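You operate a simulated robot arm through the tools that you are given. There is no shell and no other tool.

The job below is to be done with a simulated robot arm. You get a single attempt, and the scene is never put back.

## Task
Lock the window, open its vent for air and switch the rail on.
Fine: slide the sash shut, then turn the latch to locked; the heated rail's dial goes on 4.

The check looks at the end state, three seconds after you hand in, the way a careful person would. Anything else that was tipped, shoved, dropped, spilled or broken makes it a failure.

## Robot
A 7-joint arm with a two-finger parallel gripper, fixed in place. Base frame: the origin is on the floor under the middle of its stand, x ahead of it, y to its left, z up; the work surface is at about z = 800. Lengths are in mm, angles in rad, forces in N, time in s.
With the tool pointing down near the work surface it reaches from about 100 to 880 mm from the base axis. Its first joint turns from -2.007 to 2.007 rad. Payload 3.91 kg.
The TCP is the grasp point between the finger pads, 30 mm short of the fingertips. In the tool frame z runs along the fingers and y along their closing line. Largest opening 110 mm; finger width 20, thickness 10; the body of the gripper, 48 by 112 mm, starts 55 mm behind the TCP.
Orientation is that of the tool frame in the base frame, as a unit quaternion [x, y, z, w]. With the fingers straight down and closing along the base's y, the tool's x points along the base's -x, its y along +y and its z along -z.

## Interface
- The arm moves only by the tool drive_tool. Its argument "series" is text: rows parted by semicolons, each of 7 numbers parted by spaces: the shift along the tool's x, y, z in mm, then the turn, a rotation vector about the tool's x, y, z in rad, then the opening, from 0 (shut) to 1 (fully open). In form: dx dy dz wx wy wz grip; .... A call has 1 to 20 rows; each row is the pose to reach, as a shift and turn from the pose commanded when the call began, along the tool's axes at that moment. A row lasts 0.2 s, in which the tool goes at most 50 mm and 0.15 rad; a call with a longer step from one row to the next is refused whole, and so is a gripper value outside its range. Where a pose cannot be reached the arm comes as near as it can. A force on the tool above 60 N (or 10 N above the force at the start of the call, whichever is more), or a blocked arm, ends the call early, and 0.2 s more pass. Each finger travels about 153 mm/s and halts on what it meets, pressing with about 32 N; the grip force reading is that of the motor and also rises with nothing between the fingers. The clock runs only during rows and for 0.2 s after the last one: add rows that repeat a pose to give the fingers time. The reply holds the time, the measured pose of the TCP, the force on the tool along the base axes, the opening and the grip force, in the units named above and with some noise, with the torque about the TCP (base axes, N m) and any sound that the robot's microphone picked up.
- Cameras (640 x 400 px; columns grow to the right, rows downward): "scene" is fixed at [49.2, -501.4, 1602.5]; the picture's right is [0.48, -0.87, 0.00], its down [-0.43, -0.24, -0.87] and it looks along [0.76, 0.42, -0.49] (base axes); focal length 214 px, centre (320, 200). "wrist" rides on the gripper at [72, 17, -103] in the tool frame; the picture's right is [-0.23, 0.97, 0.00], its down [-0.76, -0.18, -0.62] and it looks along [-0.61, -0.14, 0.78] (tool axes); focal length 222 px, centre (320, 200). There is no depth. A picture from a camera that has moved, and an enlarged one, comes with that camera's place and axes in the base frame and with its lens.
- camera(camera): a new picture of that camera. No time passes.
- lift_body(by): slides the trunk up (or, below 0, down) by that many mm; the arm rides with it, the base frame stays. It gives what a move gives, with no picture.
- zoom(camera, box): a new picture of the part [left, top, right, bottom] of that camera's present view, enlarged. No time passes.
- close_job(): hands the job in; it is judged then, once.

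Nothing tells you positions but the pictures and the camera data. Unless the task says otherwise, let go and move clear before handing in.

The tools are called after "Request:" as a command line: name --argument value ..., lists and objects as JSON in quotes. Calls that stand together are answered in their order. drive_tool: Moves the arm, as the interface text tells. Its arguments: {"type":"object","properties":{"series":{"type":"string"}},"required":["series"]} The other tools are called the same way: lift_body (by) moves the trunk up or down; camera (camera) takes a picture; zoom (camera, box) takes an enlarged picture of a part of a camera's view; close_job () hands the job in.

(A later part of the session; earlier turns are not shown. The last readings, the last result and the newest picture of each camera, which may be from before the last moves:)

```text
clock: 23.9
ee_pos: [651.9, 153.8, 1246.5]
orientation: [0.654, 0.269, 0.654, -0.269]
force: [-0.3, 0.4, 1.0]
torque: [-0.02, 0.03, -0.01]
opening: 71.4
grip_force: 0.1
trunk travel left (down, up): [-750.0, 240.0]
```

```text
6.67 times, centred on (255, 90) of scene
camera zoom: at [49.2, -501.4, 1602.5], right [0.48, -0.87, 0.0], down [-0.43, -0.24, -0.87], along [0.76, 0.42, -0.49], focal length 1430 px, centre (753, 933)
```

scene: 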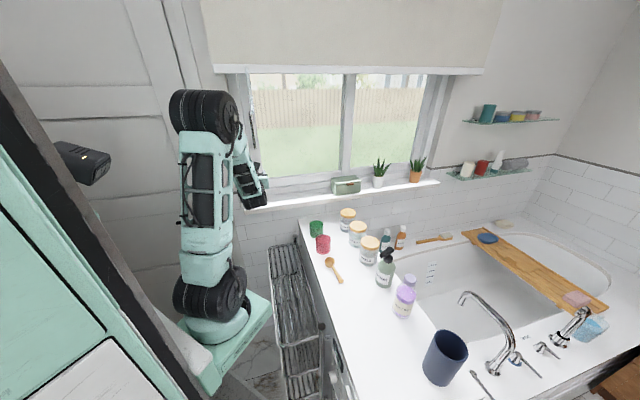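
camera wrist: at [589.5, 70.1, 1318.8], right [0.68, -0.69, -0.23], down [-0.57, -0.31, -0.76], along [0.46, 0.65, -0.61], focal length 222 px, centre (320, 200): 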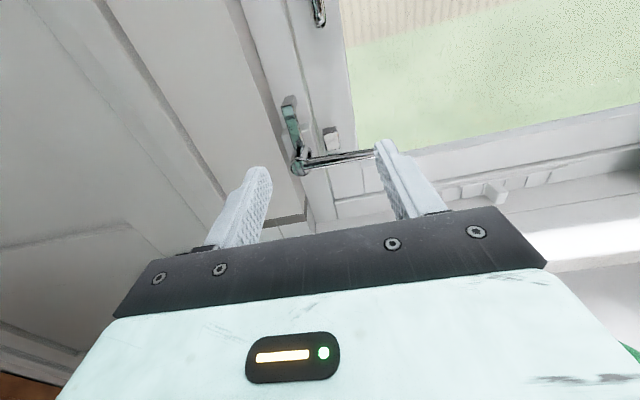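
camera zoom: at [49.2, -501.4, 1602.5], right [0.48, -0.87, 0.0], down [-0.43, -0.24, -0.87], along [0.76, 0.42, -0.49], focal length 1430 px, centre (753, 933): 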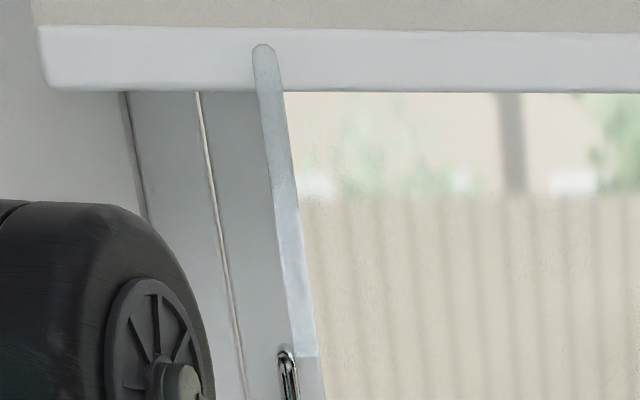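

The gap is a uniform hairline and the sash stopped dead against it, so I take it as seated at its stop. Next I'll close the fingers and bring them in above the lever near its tip, at e≈378 and z≈1235.

Request:
drive_tool --series "0 10 0 0 0 0 0.4; -4 20 0 0 0 0 0.2; -8 28 0 0 0 0 0; -11 32 10 0 0 0 0; -11 32 25 0 0 0 0; -11 32 40 0 0 0 0; -11 32 55 0 0 0 0; -11 32 70 0 0 0 0; -11 32 80 0 0 0 0; -11 32 80 0 0 0 0"

Request:
camera --camera "wrist"

Request:
zoom --camera "wrist" --box '[240, 90, 400, 240]'

Request:
zoom --camera "scene" --box '[225, 130, 305, 215]'

```text
clock: 26.1
ee_pos: [730.8, 186.9, 1236.2]
orientation: [0.655, 0.267, 0.654, -0.268]
force: [-0.6, 0.8, 0.0]
torque: [0.01, 0.01, 0.01]
opening: 0.1
grip_force: 31.9
trunk travel left (down, up): [-750.0, 240.0]
```

```text
taken
camera wrist: at [668.9, 102.9, 1308.6], right [0.68, -0.69, -0.23], down [-0.57, -0.31, -0.76], along [0.46, 0.65, -0.61], focal length 222 px, centre (320, 200)
```

wrist: 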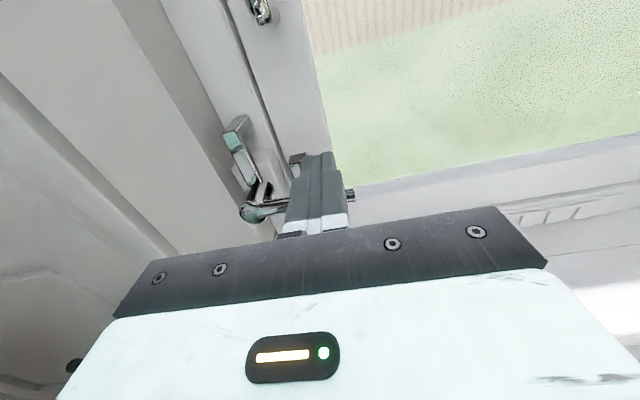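

```text
2.67 times, centred on (320, 165) of wrist
camera zoom: at [668.9, 102.9, 1308.6], right [0.68, -0.69, -0.23], down [-0.57, -0.31, -0.76], along [0.46, 0.65, -0.61], focal length 592 px, centre (320, 293)
```

zoom: 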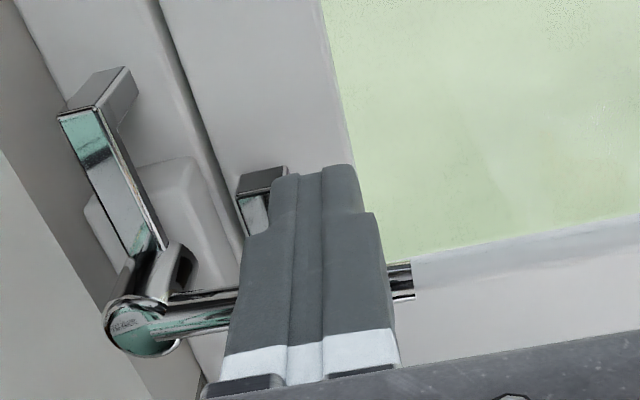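

```text
4.71 times, centred on (265, 172) of scene
camera zoom: at [49.2, -501.4, 1602.5], right [0.48, -0.87, 0.0], down [-0.43, -0.24, -0.87], along [0.76, 0.42, -0.49], focal length 1009 px, centre (579, 329)
```

zoom: 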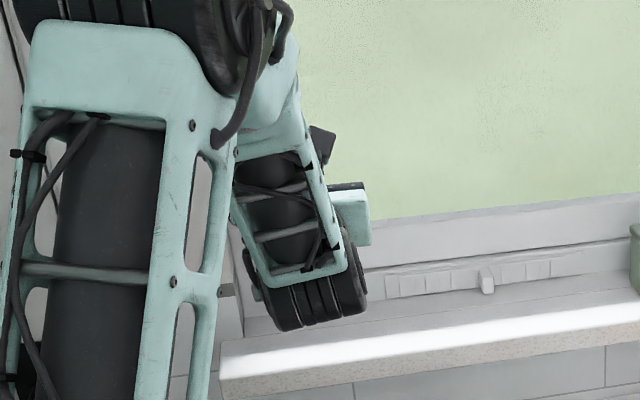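

The fingers are above the lever with room to spare. I'll extend 17 mm so the tips overlap it and push the lever down through the first 30°.

Request:
drive_tool --series "0 0 9 0 0 0 0; 0 0 17 0 0 0 0; -7 -1 17 0 0 0 0; -14 -2 17 0 0 0 0; -18 -1 17 0 0 0 0; -21 0 17 0 0 0 0; -25 0.5 17 0 0 0 0; -28 1 17 0 0 0 0; -32 1 17 0 0 0 0; -35.5 1 17 0 0 0 0; -39 0.5 17 0 0 0 0; -43 0 17 0 0 0 0"

Request:
zoom --camera "wrist" --box '[220, 60, 420, 240]'

Request:
camera --camera "scene"

```text
clock: 28.8
ee_pos: [743.0, 200.0, 1191.9]
orientation: [0.654, 0.268, 0.654, -0.268]
force: [-0.5, 0.7, -0.4]
torque: [0.01, 0.0, 0.01]
opening: 0.0
grip_force: 31.8
trunk travel left (down, up): [-750.0, 240.0]
```

```text
2.22 times, centred on (320, 150) of wrist
camera zoom: at [680.3, 116.0, 1265.2], right [0.68, -0.69, -0.23], down [-0.57, -0.31, -0.76], along [0.46, 0.65, -0.61], focal length 494 px, centre (320, 311)
```

zoom: 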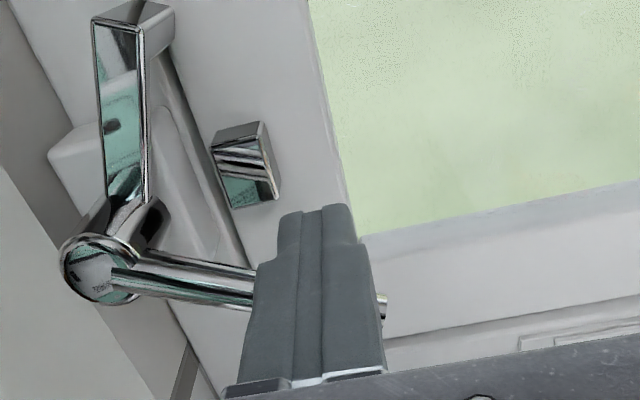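

```text
taken
```

scene: 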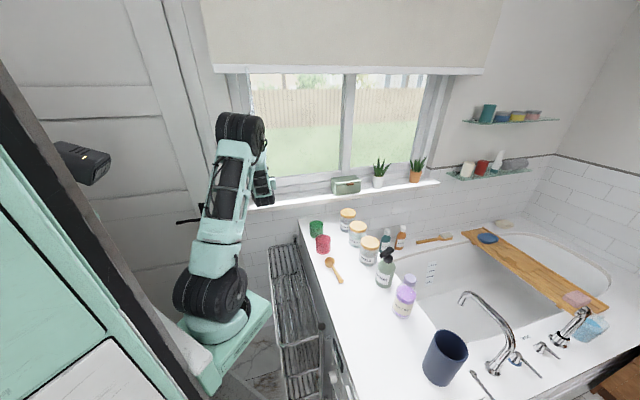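

The lever is turning freely and the hook is leaning toward the keeper. I'll continue along the arc to near vertical.

Request:
drive_tool --series "-3.5 -1 0 0 0 0 0; -7 -2 0 0 0 0 0; -11 -3.5 0 0 0 0 0; -15 -5 0 0 0 0 0; -18.5 -7 0 0 0 0 0; -22 -9 0 0 0 0 0; -25.5 -12 0 0 0 0 0; -29 -15 0 0 0 0 0; -32 -18 0 0 0 0 0; -35 -21 0 0 0 0 0; -37.5 -25 0 0 0 0 0; -40 -29 0 0 0 0 0; -42 -33 0 0 0 0 0; -44 -36.5 0 0 0 0 0; -44 -36.5 0 0 0 0 0"

Request:
zoom --camera "wrist" --box '[200, 20, 420, 240]'

Request:
camera --camera "scene"

```text
clock: 31.9
ee_pos: [716.9, 225.3, 1148.0]
orientation: [0.654, 0.268, 0.654, -0.268]
force: [-0.2, 1.0, -0.5]
torque: [-0.01, 0.0, 0.02]
opening: 0.0
grip_force: 31.8
trunk travel left (down, up): [-750.0, 240.0]
```

```text
1.82 times, centred on (310, 130) of wrist
camera zoom: at [655.1, 140.8, 1220.9], right [0.68, -0.69, -0.23], down [-0.57, -0.31, -0.76], along [0.46, 0.65, -0.61], focal length 404 px, centre (338, 327)
```

zoom: 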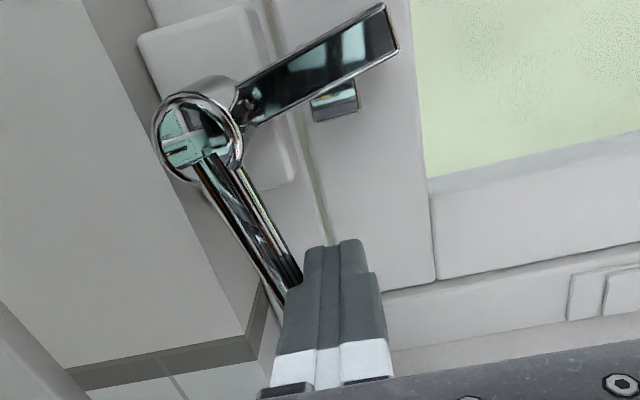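

```text
taken
```

scene: 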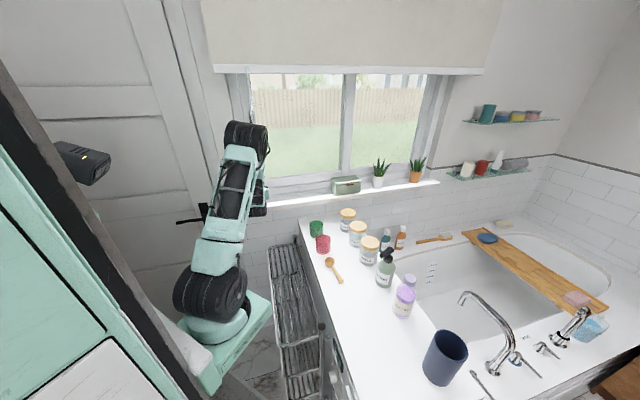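

The hook has swung over the keeper and the lever is roughly 75–80° down. I'll push the last bit until it stops.

Request:
drive_tool --series "-1 -3 0 0 0 0 0; -2 -6 0 0 0 0 0; -3 -9 0 0 0 0 0; -3 -11 0 0 0 0 0; -3 -13 0 0 0 0 0; -3 -15 0 0 0 0 0; -3 -15 0 0 0 0 0"

Request:
zoom --camera "wrist" --box '[200, 20, 420, 240]'

```text
clock: 33.5
ee_pos: [713.3, 228.2, 1144.5]
orientation: [0.654, 0.269, 0.654, -0.269]
force: [-0.3, -0.1, 0.9]
torque: [0.0, 0.02, 0.02]
opening: 0.0
grip_force: 32.1
out of reach, approached as far as the arm can: row 3, 4, 5, 6, 7
trunk travel left (down, up): [-750.0, 240.0]
```

```text
1.82 times, centred on (310, 130) of wrist
camera zoom: at [651.3, 144.4, 1218.0], right [0.69, -0.69, -0.23], down [-0.57, -0.31, -0.76], along [0.46, 0.65, -0.61], focal length 404 px, centre (338, 327)
```

zoom: 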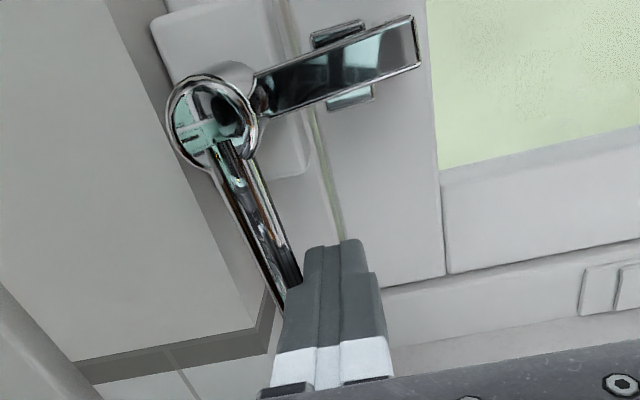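

The lever is at about 86° and the hook overlaps the keeper, but the arm reached a limit (probably the elbow too folded). I'll back off, lower the trunk to open the elbow, and return to finish the turn.

Request:
drive_tool --series "0 3 -10 0 0 0 0; 0 5 -30 0 0 0 0; 0 10 -60 0 0 0 0; 10 15 -90 0 0 0 0; 35 20 -120 0 0 0 0; 60 20 -130 0 0 0 0; 85 20 -130 0 0 0 0; 100 20 -130 0 0 0 0"

Request:
camera --camera "scene"

Request:
camera --camera "wrist"

```text
clock: 35.4
ee_pos: [634.2, 124.5, 1244.1]
orientation: [0.655, 0.267, 0.654, -0.268]
force: [0.5, 0.7, -0.6]
torque: [-0.01, 0.01, 0.02]
opening: 0.1
grip_force: 32.1
trunk travel left (down, up): [-750.0, 240.0]
```

```text
taken
```

scene: 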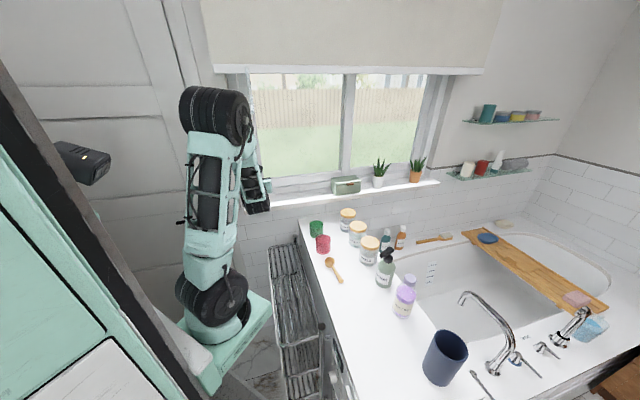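

```text
taken
camera wrist: at [571.6, 40.2, 1317.6], right [0.68, -0.69, -0.23], down [-0.57, -0.31, -0.76], along [0.46, 0.65, -0.61], focal length 222 px, centre (320, 200)
```

wrist: 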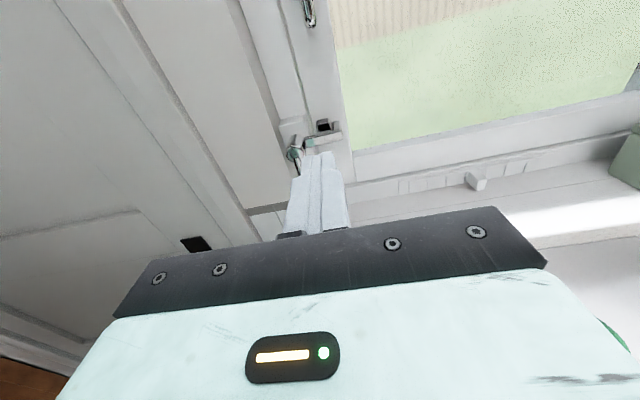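

I'll lower the trunk 150 mm with the tool clear of the sill.

Request:
lift_body --by -150

Request:
drive_tool --series "10 0 0 0 0 0 0; 20 0 0 0 0 0 0; 30 0 0 0 0 0 0; 40 0 0 0 0 0 0; 50 -2 10 0 0 0 0; 52 -4 30 0 0 0 0; 52 -6 50 0 0 0 0; 52 -6 50 0 0 0 0"

Request:
camera --camera "wrist"

Request:
zoom --camera "wrist" --box '[240, 20, 400, 220]'

Request:
camera --camera "scene"

```text
clock: 37.1
ee_pos: [634.3, 124.2, 1094.4]
orientation: [0.654, 0.268, 0.654, -0.268]
force: [-0.3, 0.4, -0.3]
torque: [-0.01, -0.05, 0.0]
opening: 0.0
grip_force: 31.5
trunk travel left (down, up): [-600.0, 390.0]
```

```text
clock: 38.9
ee_pos: [665.4, 164.7, 1146.1]
orientation: [0.654, 0.268, 0.654, -0.268]
force: [0.6, -0.5, 0.5]
torque: [0.04, -0.03, 0.0]
opening: 0.0
grip_force: 31.7
trunk travel left (down, up): [-600.0, 390.0]
```

```text
taken
camera wrist: at [603.3, 80.5, 1219.7], right [0.68, -0.69, -0.23], down [-0.57, -0.31, -0.76], along [0.46, 0.65, -0.61], focal length 222 px, centre (320, 200)
```

wrist: 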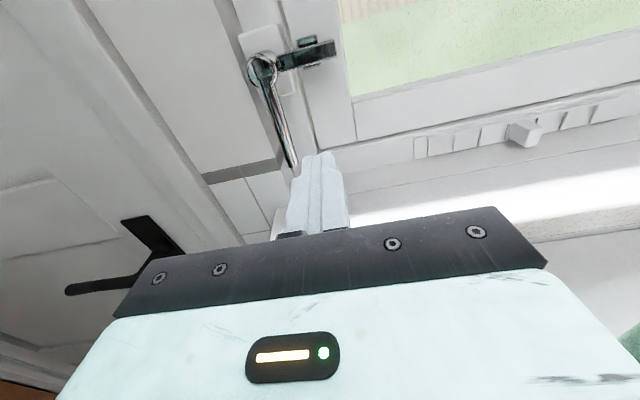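

```text
2.00 times, centred on (320, 120) of wrist
camera zoom: at [603.3, 80.5, 1219.7], right [0.68, -0.69, -0.23], down [-0.57, -0.31, -0.76], along [0.46, 0.65, -0.61], focal length 444 px, centre (320, 360)
```

zoom: 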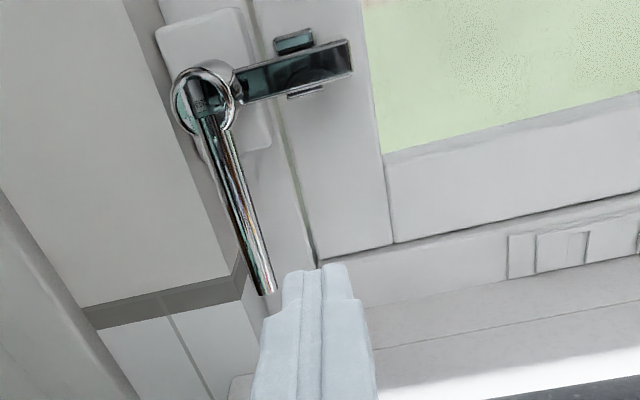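

```text
taken
```

scene: 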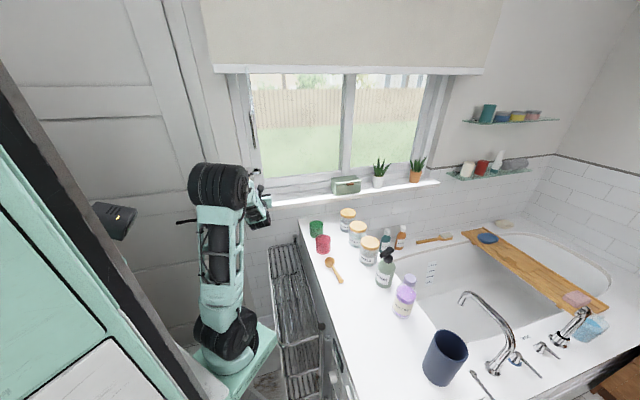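

The lever now hangs essentially vertical and the hook sits across the keeper. I'll nudge the lever further left to confirm it is against its stop.

Request:
drive_tool --series "0 0 20 0 0 0 0; 0 0 40 0 0 0 0; 0 0 60 0 0 0 0; 0 0 79 0 0 0 0; 0 -5 79 0 0 0 0; 0 -10 79 0 0 0 0; 0 -14 79 0 0 0 0; 0 -17 79 0 0 0 0; 0 -19 79 0 0 0 0; 0 -21 79 0 0 0 0; 0 -23 79 0 0 0 0; 0 -25 79 0 0 0 0; 0 -25 79 0 0 0 0"

Request:
zoom --camera "wrist" --box '[200, 0, 420, 240]'

```text
clock: 41.7
ee_pos: [707.3, 233.0, 1146.6]
orientation: [0.655, 0.265, 0.655, -0.266]
force: [21.6, -14.5, 1.7]
torque: [0.07, 0.03, -0.63]
opening: 0.1
grip_force: 32.2
trunk travel left (down, up): [-600.0, 390.0]
```

```text
1.67 times, centred on (310, 120) of wrist
camera zoom: at [644.1, 149.4, 1219.0], right [0.68, -0.7, -0.23], down [-0.57, -0.3, -0.76], along [0.46, 0.65, -0.61], focal length 370 px, centre (337, 333)
```

zoom: 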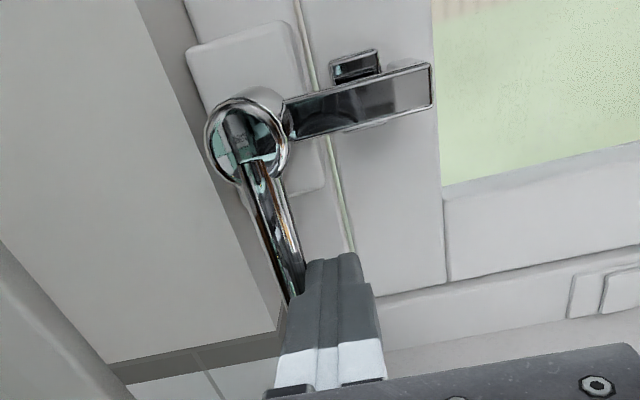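

The lever takes 25 N against its stop at vertical, so the latch is locked. I'll back off and move right to look closely at the vent slider.

Request:
drive_tool --series "0 5 0 0 0 0 0; 0 12 -10 0 0 0 0; 0 15 -30 0 0 0 0; 0 20 -60 0 0 0 0; 0 25 -90 0 0 0 0; 0 40 -105 0 0 0 0; 0 75 -105 0 0 0 0; 0 110 -105 0 0 0 0; 0 145 -105 0 0 0 0; 0 180 -105 0 0 0 0; 0 215 -100 0 0 0 0; 0 245 -90 0 0 0 0; 0 262 -70 0 0 0 0; 0 264 -40 0 0 0 0; 0 264 -20 0 0 0 0; 0 264 -20 0 0 0 0"

Request:
camera --camera "wrist"

Request:
camera --camera "scene"

Request:
zoom --camera "wrist" --box '[150, 80, 490, 240]'

```text
clock: 45.1
ee_pos: [876.0, 33.4, 1146.5]
orientation: [0.655, 0.268, 0.655, -0.267]
force: [-0.6, 0.2, -0.3]
torque: [0.0, -0.01, 0.0]
opening: 0.2
grip_force: 31.7
trunk travel left (down, up): [-600.0, 390.0]
```

```text
taken
camera wrist: at [813.2, -50.2, 1218.1], right [0.68, -0.69, -0.23], down [-0.57, -0.31, -0.76], along [0.46, 0.65, -0.61], focal length 222 px, centre (320, 200)
```

wrist: 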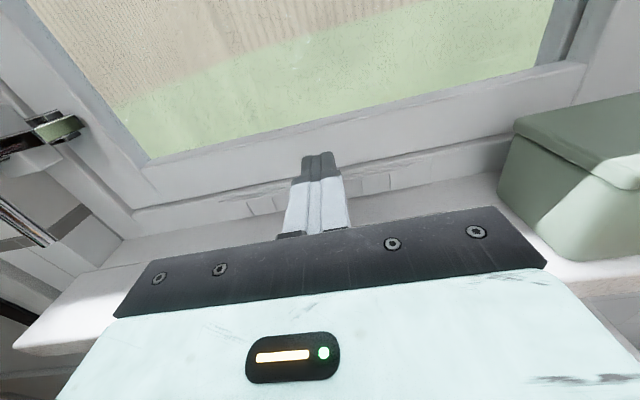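

```text
taken
```

scene: 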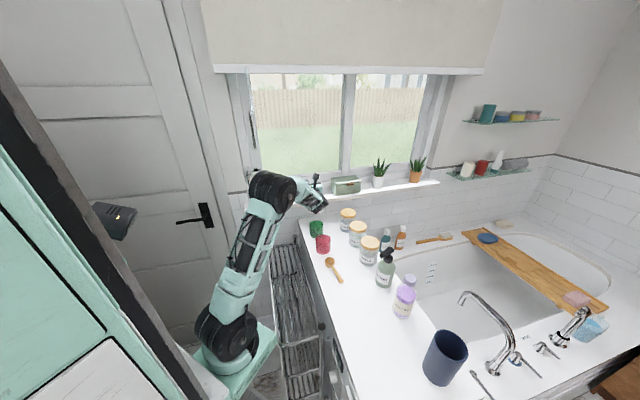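

```text
1.88 times, centred on (320, 160) of wrist
camera zoom: at [813.2, -50.2, 1218.1], right [0.68, -0.69, -0.23], down [-0.57, -0.31, -0.76], along [0.46, 0.65, -0.61], focal length 418 px, centre (320, 275)
```

zoom: 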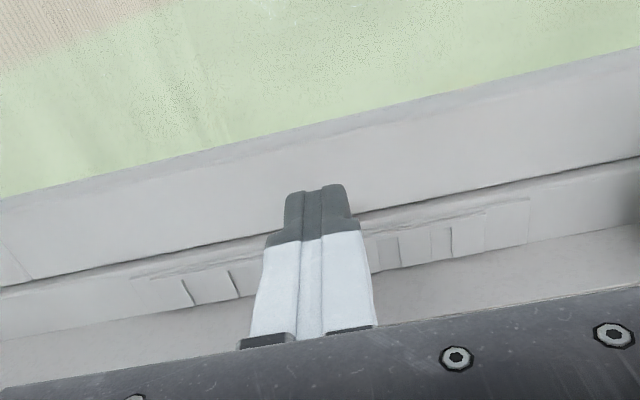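

The closed fingers hide the tab, so I'll open them and look between.

Request:
drive_tool --series "0 0 -15 0 0 0 0.5; 0 0 -15 0 0 0 1; 0 0 -15 0 0 0 1"

Request:
camera --camera "wrist"

Request:
zoom --camera "wrist" --box '[180, 120, 440, 240]'

Request:
zoom --camera "scene" --box '[270, 160, 350, 210]'

```text
clock: 45.9
ee_pos: [865.3, 24.5, 1146.6]
orientation: [0.654, 0.269, 0.654, -0.267]
force: [0.2, 0.3, 0.7]
torque: [-0.02, 0.01, 0.0]
opening: 110.3
grip_force: 0.0
trunk travel left (down, up): [-600.0, 390.0]
```

```text
taken
camera wrist: at [801.8, -59.8, 1218.5], right [0.68, -0.69, -0.23], down [-0.57, -0.31, -0.76], along [0.46, 0.65, -0.61], focal length 222 px, centre (320, 200)
```

wrist: 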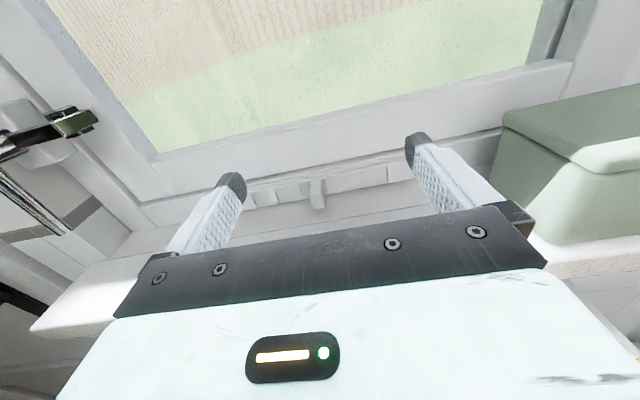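

```text
2.46 times, centred on (310, 180) of wrist
camera zoom: at [801.8, -59.8, 1218.5], right [0.68, -0.69, -0.23], down [-0.57, -0.31, -0.76], along [0.46, 0.65, -0.61], focal length 547 px, centre (345, 249)
```

zoom: 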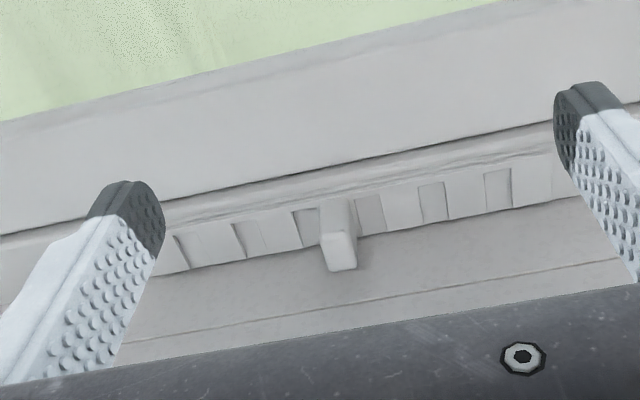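

```text
8.00 times, centred on (310, 185) of scene
camera zoom: at [49.2, -501.4, 1602.5], right [0.48, -0.87, 0.0], down [-0.43, -0.24, -0.87], along [0.76, 0.42, -0.49], focal length 1716 px, centre (400, 320)
```

zoom: 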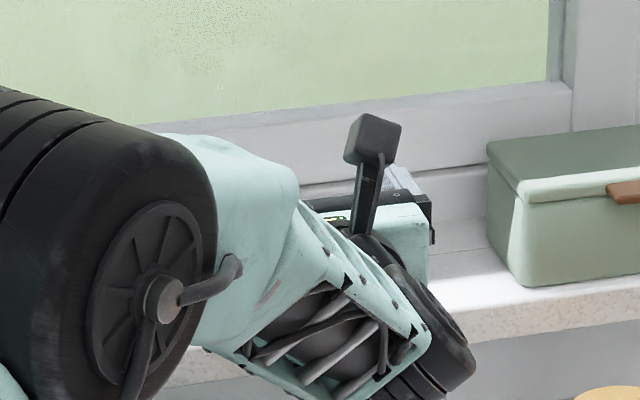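

I can see the tab and the slots. I'll zoom tighter to work out which way it opens.

Request:
zoom --camera "wrist" --box '[235, 160, 335, 235]'

Request:
zoom --camera "wrist" --box '[310, 150, 430, 220]'

```text
5.33 times, centred on (285, 198) of wrist
camera zoom: at [801.8, -59.8, 1218.5], right [0.68, -0.69, -0.23], down [-0.57, -0.31, -0.76], along [0.46, 0.65, -0.61], focal length 1185 px, centre (507, 213)
```

zoom: 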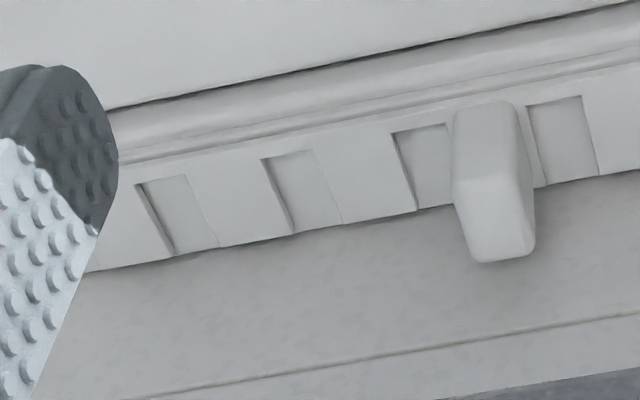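

```text
5.33 times, centred on (370, 185) of wrist
camera zoom: at [801.8, -59.8, 1218.5], right [0.68, -0.69, -0.23], down [-0.57, -0.31, -0.76], along [0.46, 0.65, -0.61], focal length 1185 px, centre (53, 280)
```

zoom: 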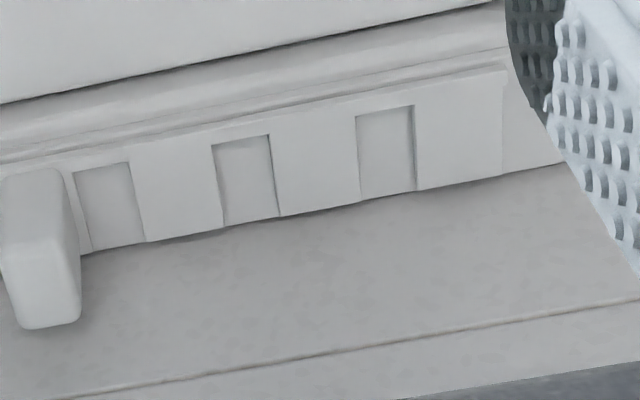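

The tab stands out about 25 mm at e≈569, z 1061–1079, and its slots show only solid backing, so the vent is closed. I'll pitch the tool down 30° to clear the sill and come in with the fingers either side of the tab.

Request:
drive_tool --series "-5 -4 5 0 -0.13 0 0.8; -10 -8 10 0 -0.26 0 0.6; -18 -13 20 0 -0.39 0 0.5; -25 -17 30 0 -0.5236 0 0.5; -31 -19 35 0 -0.5236 0 0.5; -31 -19 35 0 -0.5236 0 0.5"

Request:
camera --camera "wrist"

Request:
zoom --camera "wrist" --box '[220, 60, 420, 240]'

Request:
camera --camera "scene"

```text
clock: 47.3
ee_pos: [875.4, 63.6, 1115.1]
orientation: [0.802, 0.328, 0.462, -0.189]
force: [0.1, -0.6, -0.3]
torque: [0.03, 0.0, -0.01]
opening: 54.9
grip_force: 0.1
trunk travel left (down, up): [-600.0, 390.0]
```

```text
taken
camera wrist: at [849.5, 13.7, 1229.9], right [0.6, -0.77, -0.2], down [-0.78, -0.52, -0.35], along [0.17, 0.36, -0.92], focal length 222 px, centre (320, 200)
```

wrist: 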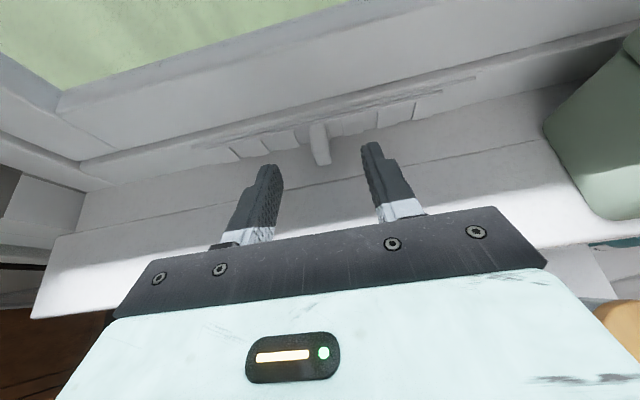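

```text
2.22 times, centred on (320, 150) of wrist
camera zoom: at [849.5, 13.7, 1229.9], right [0.6, -0.77, -0.2], down [-0.78, -0.52, -0.35], along [0.17, 0.36, -0.92], focal length 494 px, centre (320, 311)
```

zoom: 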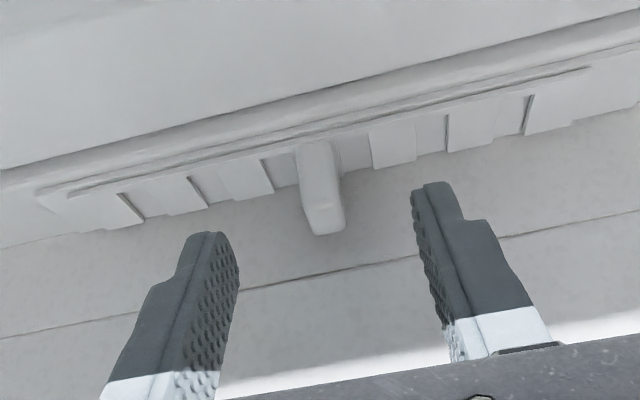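

```text
taken
```

scene: 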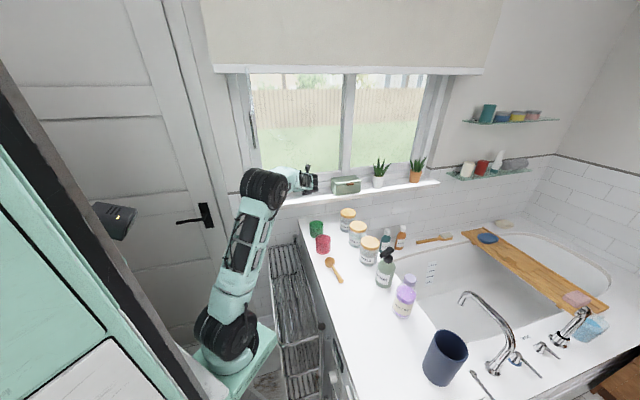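

This is a good top view of the vent. I'll zoom once more on both ends of the strip.

Request:
zoom --camera "wrist" --box '[180, 110, 330, 190]'

Request:
zoom --camera "wrist" --box '[330, 60, 480, 150]'

```text
4.27 times, centred on (255, 150) of wrist
camera zoom: at [849.5, 13.7, 1229.9], right [0.6, -0.77, -0.2], down [-0.78, -0.52, -0.35], along [0.17, 0.36, -0.92], focal length 948 px, centre (597, 413)
```

zoom: 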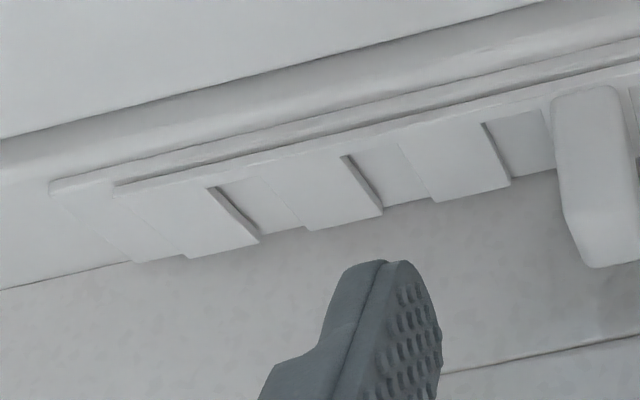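

```text
4.27 times, centred on (405, 105) of wrist
camera zoom: at [849.5, 13.7, 1229.9], right [0.6, -0.77, -0.2], down [-0.78, -0.52, -0.35], along [0.17, 0.36, -0.92], focal length 948 px, centre (-43, 605)
```

zoom: 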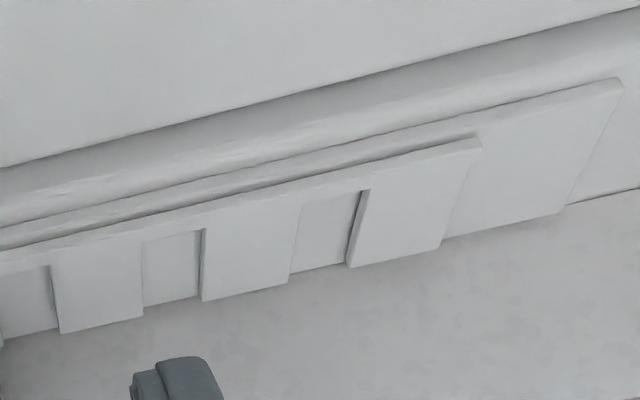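

The slider is offset left on its base strip (about 15 mm spare on the left, 24 mm on the right), so it likely opens to the right. I'll bring the fingers down either side of the tab.

Request:
drive_tool --series "-3 1 12 0 0 0 0.45; -6 2 24 0 0 0 0.42; -9 2 34 0 0 0 0.42; -9 2 44 0 0 0 0.42; -9 2 44 0 0 0 0.42"

Request:
zoom --camera "wrist" --box '[220, 60, 420, 240]'

```text
clock: 48.5
ee_pos: [899.5, 84.3, 1085.4]
orientation: [0.802, 0.328, 0.462, -0.189]
force: [0.0, 0.2, -0.1]
torque: [0.0, 0.01, 0.0]
opening: 46.2
grip_force: 0.0
trunk travel left (down, up): [-600.0, 390.0]
```

```text
2.22 times, centred on (320, 150) of wrist
camera zoom: at [874.5, 35.6, 1200.5], right [0.6, -0.77, -0.2], down [-0.78, -0.52, -0.35], along [0.17, 0.36, -0.92], focal length 494 px, centre (320, 311)
```

zoom: 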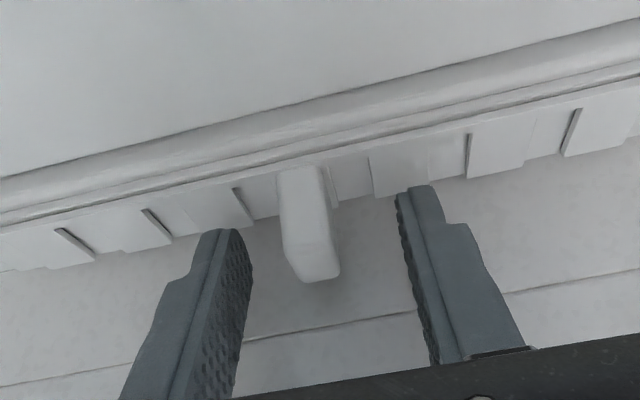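

The fingers straddle the tab, so I'll grip it lightly and try sliding it to the right.

Request:
drive_tool --series "0 0 0 0 0 0 0.25; 0 0 0 0 0 0 0.1; 0 0 0 0 0 0 0.1; 0 2 0 0 0 0 0.1; 0 4 0 0 0 0 0.1; 0 6 0 0 0 0 0.1; 0 8 0 0 0 0 0.1; 0 8 0 0 0 0 0.1"

Request:
zoom --camera "wrist" --box '[220, 60, 420, 240]'

```text
clock: 50.3
ee_pos: [907.5, 78.1, 1085.7]
orientation: [0.802, 0.328, 0.462, -0.189]
force: [2.5, 1.9, 2.5]
torque: [-0.02, -0.07, 0.19]
opening: 13.3
grip_force: 45.4
trunk travel left (down, up): [-600.0, 390.0]
```

```text
2.22 times, centred on (320, 150) of wrist
camera zoom: at [880.6, 29.3, 1200.4], right [0.6, -0.77, -0.2], down [-0.78, -0.52, -0.35], along [0.17, 0.36, -0.92], focal length 494 px, centre (320, 311)
```

zoom: 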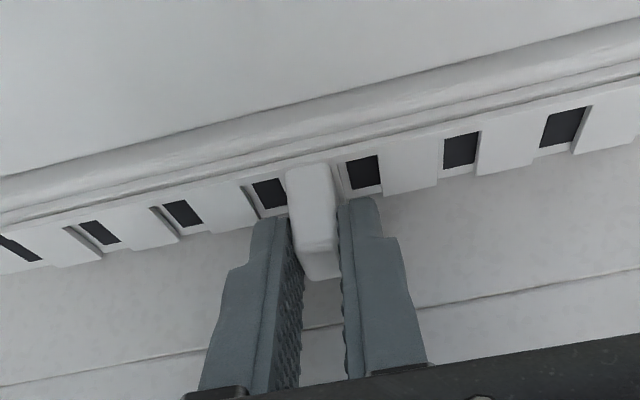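

The slots now show dark openings, so the vent is opening. I'll zoom to check how well they line up.

Request:
zoom --camera "wrist" --box '[330, 80, 430, 160]'

Request:
zoom --camera "wrist" --box '[210, 120, 310, 190]'

```text
5.00 times, centred on (380, 120) of wrist
camera zoom: at [880.6, 29.3, 1200.4], right [0.6, -0.77, -0.2], down [-0.78, -0.52, -0.35], along [0.17, 0.36, -0.92], focal length 1111 px, centre (20, 600)
```

zoom: 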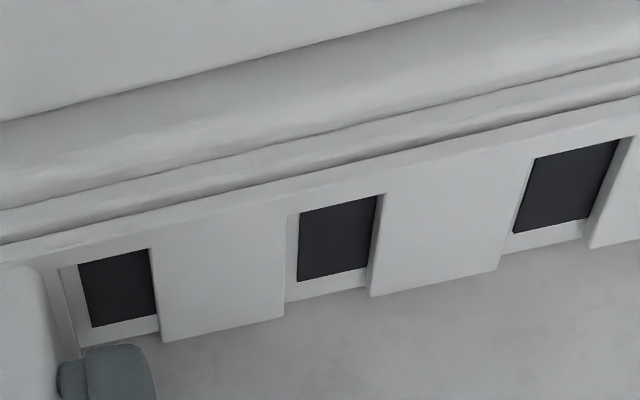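

```text
5.71 times, centred on (260, 155) of wrist
camera zoom: at [880.6, 29.3, 1200.4], right [0.6, -0.77, -0.2], down [-0.78, -0.52, -0.35], along [0.17, 0.36, -0.92], focal length 1269 px, centre (663, 457)
```

zoom: 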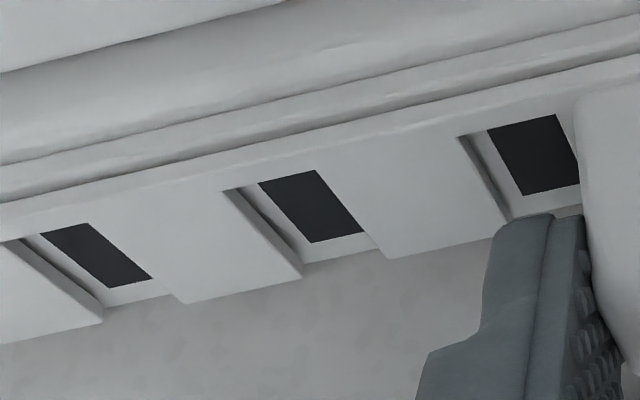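

It's mostly open, with the holes' right edges still covered slightly. I'll ease it further right to its end stop.

Request:
drive_tool --series "0 1 0 0 0 0 0.1; 0 2 0 0 0 0 0.1; 0 3 0 0 0 0 0.1; 0 4 0 0 0 0 0.1; 0 4 0 0 0 0 0.1"

Request:
zoom --camera "wrist" --box '[330, 80, 430, 160]'

Request:
zoom --camera "wrist" --box '[210, 120, 310, 190]'

```text
clock: 51.5
ee_pos: [910.7, 76.0, 1084.3]
orientation: [0.801, 0.328, 0.463, -0.189]
force: [0.2, 2.8, 3.1]
torque: [-0.01, -0.01, 0.17]
opening: 13.2
grip_force: 45.0
trunk travel left (down, up): [-600.0, 390.0]
```

```text
5.00 times, centred on (380, 120) of wrist
camera zoom: at [883.1, 26.9, 1200.4], right [0.6, -0.77, -0.2], down [-0.78, -0.52, -0.35], along [0.17, 0.36, -0.92], focal length 1111 px, centre (20, 600)
```

zoom: 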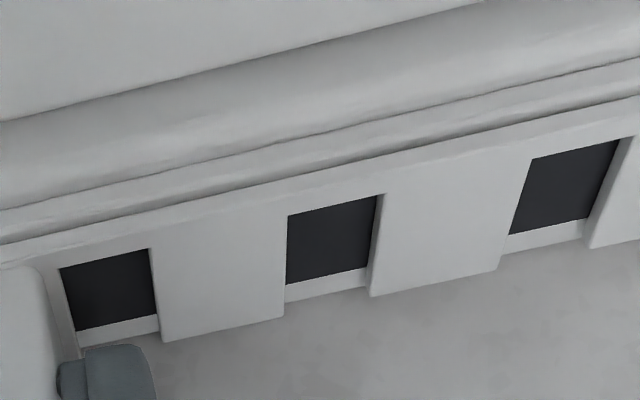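

```text
5.71 times, centred on (260, 155) of wrist
camera zoom: at [883.1, 26.9, 1200.4], right [0.6, -0.77, -0.2], down [-0.78, -0.52, -0.35], along [0.17, 0.36, -0.92], focal length 1269 px, centre (663, 457)
```

zoom: 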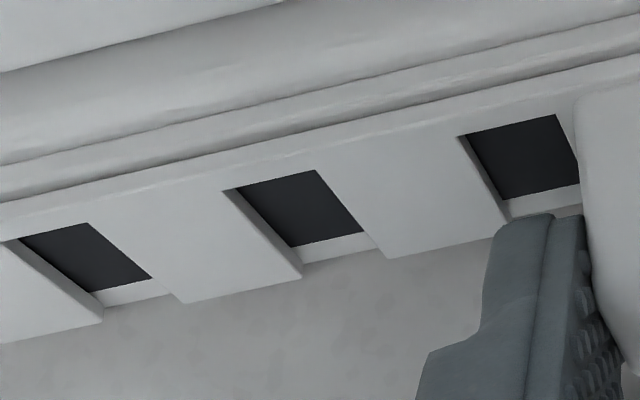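

The slots are now fully dark. I'll nudge it slightly more to see whether that is the stop.

Request:
drive_tool --series "0 0.7 0 0 0 0 0.1; 0 1.4 0 0 0 0 0.1; 0 2 0 0 0 0 0.1; 0 2 0 0 0 0 0.1"

Request:
zoom --camera "wrist" --box '[330, 80, 430, 160]'

Request:
zoom --camera "wrist" --box '[210, 120, 310, 190]'

```text
clock: 52.5
ee_pos: [909.6, 75.0, 1085.8]
orientation: [0.801, 0.329, 0.463, -0.191]
force: [-1.2, 9.0, 3.4]
torque: [0.18, -0.13, 0.31]
opening: 13.2
grip_force: 45.0
trunk travel left (down, up): [-600.0, 390.0]
```

```text
5.00 times, centred on (380, 120) of wrist
camera zoom: at [883.7, 26.3, 1200.4], right [0.6, -0.77, -0.2], down [-0.78, -0.52, -0.35], along [0.17, 0.36, -0.92], focal length 1111 px, centre (20, 600)
```

zoom: 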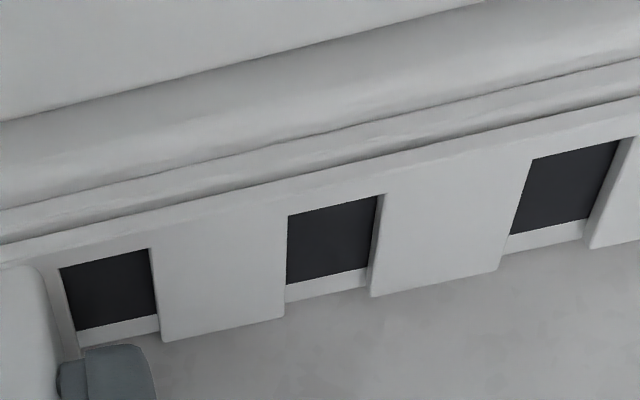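

```text
5.71 times, centred on (260, 155) of wrist
camera zoom: at [883.7, 26.3, 1200.4], right [0.6, -0.77, -0.2], down [-0.78, -0.52, -0.35], along [0.17, 0.36, -0.92], focal length 1269 px, centre (663, 457)
```

zoom: 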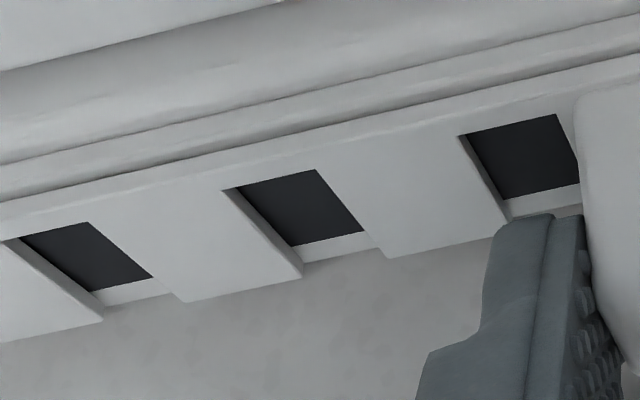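

The slider is at its end stop and the vent is fully open. I'll release the tab and withdraw up and back along the tool axis.

Request:
drive_tool --series "0 -1 0 0 0 0 0.1; 0 -1 0 0 0 0 0.3; 0 -1 0 0 0 0 0.45; 0 -1 -15 0 0 0 0.45; 0 -1 -40 0 0 0 0.45; 10 -1 -75 0 0 0 0.45; 20 -10 -110 0 0 0 0.45; 30 -20 -140 0 0 0 0.45; 30 -20 -140 0 0 0 0.45"

Request:
camera --camera "wrist"

Request:
camera --camera "scene"

Request:
zoom --camera "wrist" --box '[180, 60, 440, 240]'

```text
clock: 54.5
ee_pos: [820.9, 16.3, 1182.6]
orientation: [0.802, 0.329, 0.462, -0.19]
force: [0.2, -0.7, -0.1]
torque: [0.0, -0.04, 0.0]
opening: 49.3
grip_force: 0.0
trunk travel left (down, up): [-600.0, 390.0]
```

```text
taken
camera wrist: at [795.3, -33.2, 1297.1], right [0.6, -0.77, -0.2], down [-0.78, -0.52, -0.35], along [0.17, 0.36, -0.92], focal length 222 px, centre (320, 200)
```

wrist: 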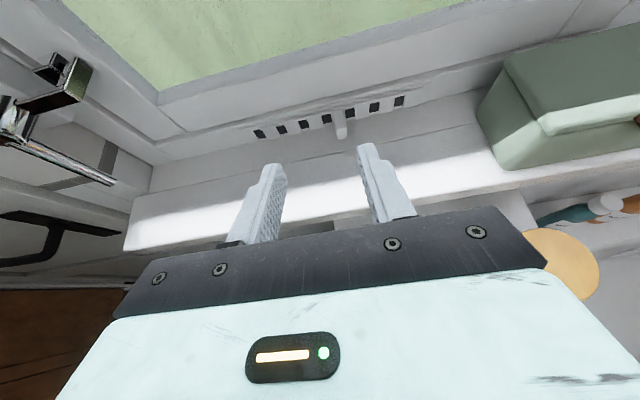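

```text
taken
```

scene: 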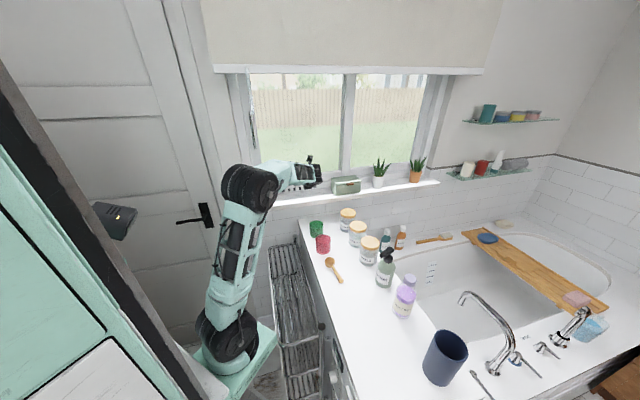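

```text
2.22 times, centred on (310, 150) of wrist
camera zoom: at [795.3, -33.2, 1297.1], right [0.6, -0.77, -0.2], down [-0.78, -0.52, -0.35], along [0.17, 0.36, -0.92], focal length 494 px, centre (342, 311)
```

zoom: 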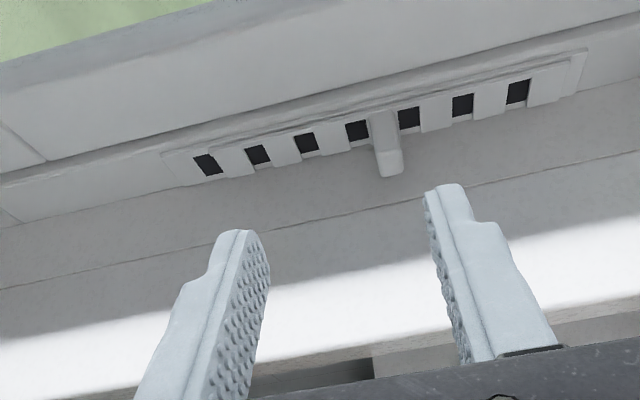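

All six slots are dark, so the vent is open. I'll check the latch from here and swing the arm back over the counter to prepare for the rail's dial.

Request:
zoom --camera "wrist" --box '[0, 30, 140, 200]'

Request:
drive_tool --series "-7 2 -18 0 0.105 0 0.45; -14 5 -37 0 0.21 0 0.45; -20 7 -55 0 0.314 0 0.45; -27 9 -74 0 0.42 0 0.45; -33.7 11.6 -92.3 0 0.5236 0 0.45; -33.7 11.6 -92.3 0 0.5236 0 0.45"

Request:
camera --camera "scene"

Request:
camera --camera "wrist"

```text
2.35 times, centred on (70, 115) of wrist
camera zoom: at [795.3, -33.2, 1297.1], right [0.6, -0.77, -0.2], down [-0.78, -0.52, -0.35], along [0.17, 0.36, -0.92], focal length 523 px, centre (908, 400)
```

zoom: 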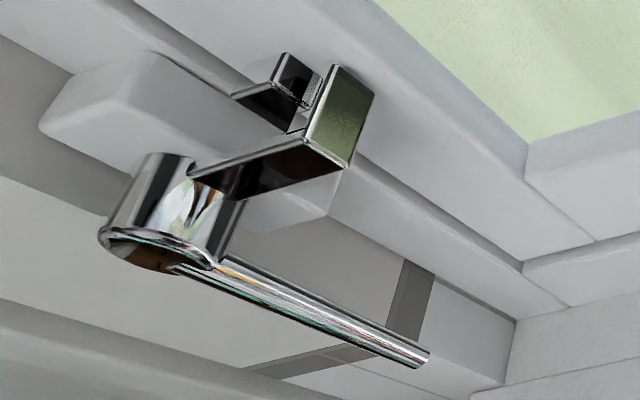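

```text
clock: 55.9
ee_pos: [760.8, -62.4, 1199.3]
orientation: [0.654, 0.268, 0.655, -0.268]
force: [-0.4, 0.4, -1.2]
torque: [-0.03, -0.01, 0.01]
opening: 49.7
grip_force: 0.1
trunk travel left (down, up): [-600.0, 390.0]
```

```text
taken
```

scene: 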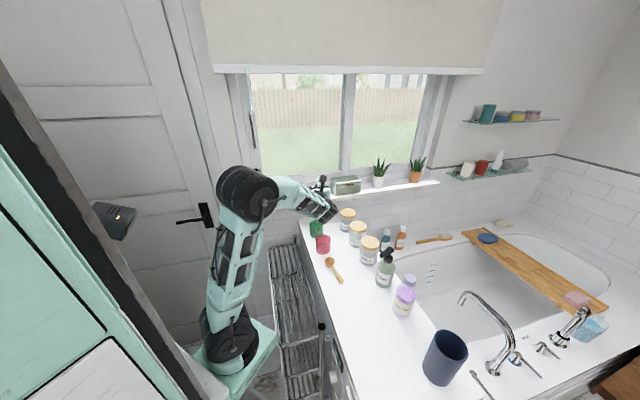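

```text
taken
camera wrist: at [698.4, -146.5, 1271.9], right [0.68, -0.69, -0.23], down [-0.57, -0.31, -0.76], along [0.46, 0.65, -0.61], focal length 222 px, centre (320, 200)
```

wrist: 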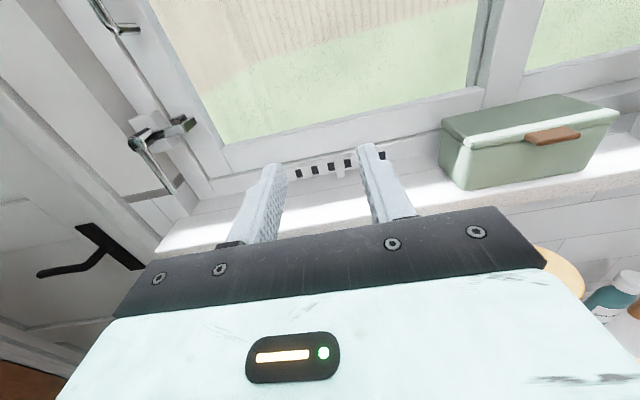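

The latch hook is engaged over the keeper with the lever straight down. Next I'll yaw the tool 90° to the right to face the cabinet side.

Request:
drive_tool --series "0 0 0 -0.1428 0 0 0.45; 0 0 0 -0.2856 0 0 0.45; 0 0 0 -0.4284 0 0 0.45; 0 0 0 -0.5712 0 0 0.45; 0 0 0 -0.714 0 0 0.45; 0 0 0 -0.8568 0 0 0.45; 0 0 0 -0.9996 0 0 0.45; 0 0 0 -1.1424 0 0 0.45; 0 0 0 -1.2852 0 0 0.45; 0 0 0 -1.428 0 0 0.45; 0 0 0 -1.5708 0 0 0.45"

Request:
camera --camera "scene"

Request:
camera --camera "wrist"

```text
clock: 58.3
ee_pos: [762.7, -63.9, 1194.7]
orientation: [0.706, 0.085, 0.698, -0.088]
force: [0.5, -1.2, 0.2]
torque: [0.0, 0.0, -0.05]
opening: 49.6
grip_force: 0.1
out of reach, approached as far as the arm can: row 4, 5, 6, 7, 8, 9, 10, 11
trunk travel left (down, up): [-600.0, 390.0]
```

```text
taken
```

scene: 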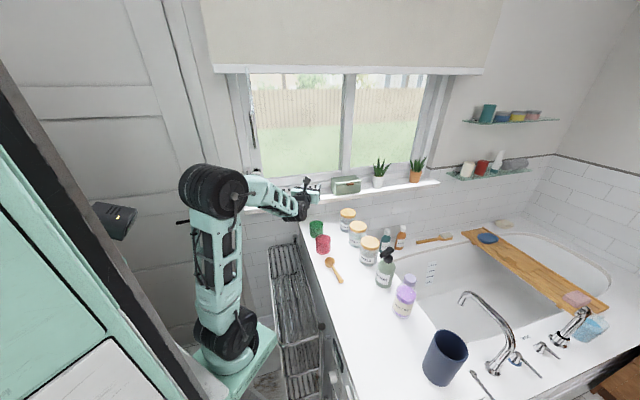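

```text
taken
camera wrist: at [666.4, -103.4, 1267.9], right [0.23, -0.95, -0.23], down [-0.65, 0.02, -0.76], along [0.72, 0.33, -0.61], focal length 222 px, centre (320, 200)
```

wrist: 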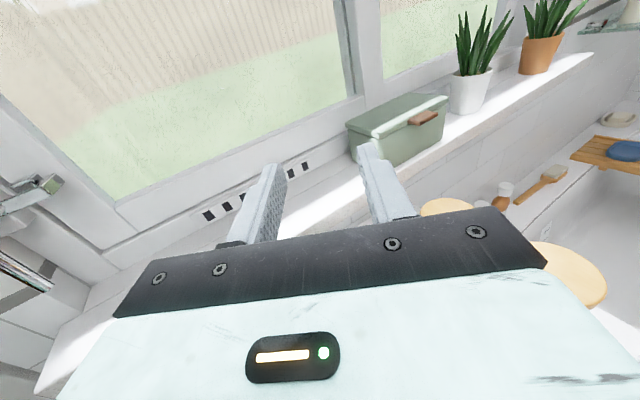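

The arm hit a wrist limit at about 14° heading because the roll is wound up. I'll pitch the tool straight down and draw back toward the robot, then unwind the roll.

Request:
drive_tool --series "0 4 -16 0 -0.1428 0 0.45; 0 8 -32 0 -0.2856 0 0.45; 0 12 -48 0 -0.4284 0 0.45; 0 16 -65 0 -0.5712 0 0.45; 0 20 -81 0 -0.714 0 0.45; 0 24 -98 0 -0.8568 0 0.45; 0 28 -114 0 -0.9996 0 0.45; 0 32 -130 0 -1.1424 0 0.45; 0 36 -146 0 -1.2852 0 0.45; 0 40 -163 0 -1.428 0 0.45; 0 44 -179 0 -1.5708 0 0.45"

Request:
camera --camera "scene"

```text
clock: 60.7
ee_pos: [598.0, -148.6, 1196.2]
orientation: [0.993, 0.121, -0.006, 0.0]
force: [-0.5, 0.1, -0.1]
torque: [0.02, -0.04, 0.0]
opening: 49.7
grip_force: 0.1
trunk travel left (down, up): [-600.0, 390.0]
```

```text
taken
```

scene: 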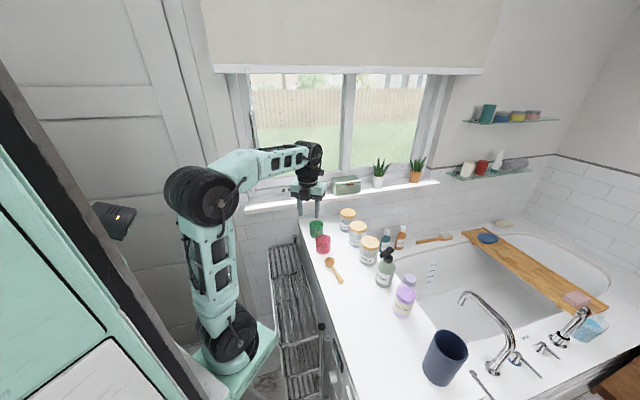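

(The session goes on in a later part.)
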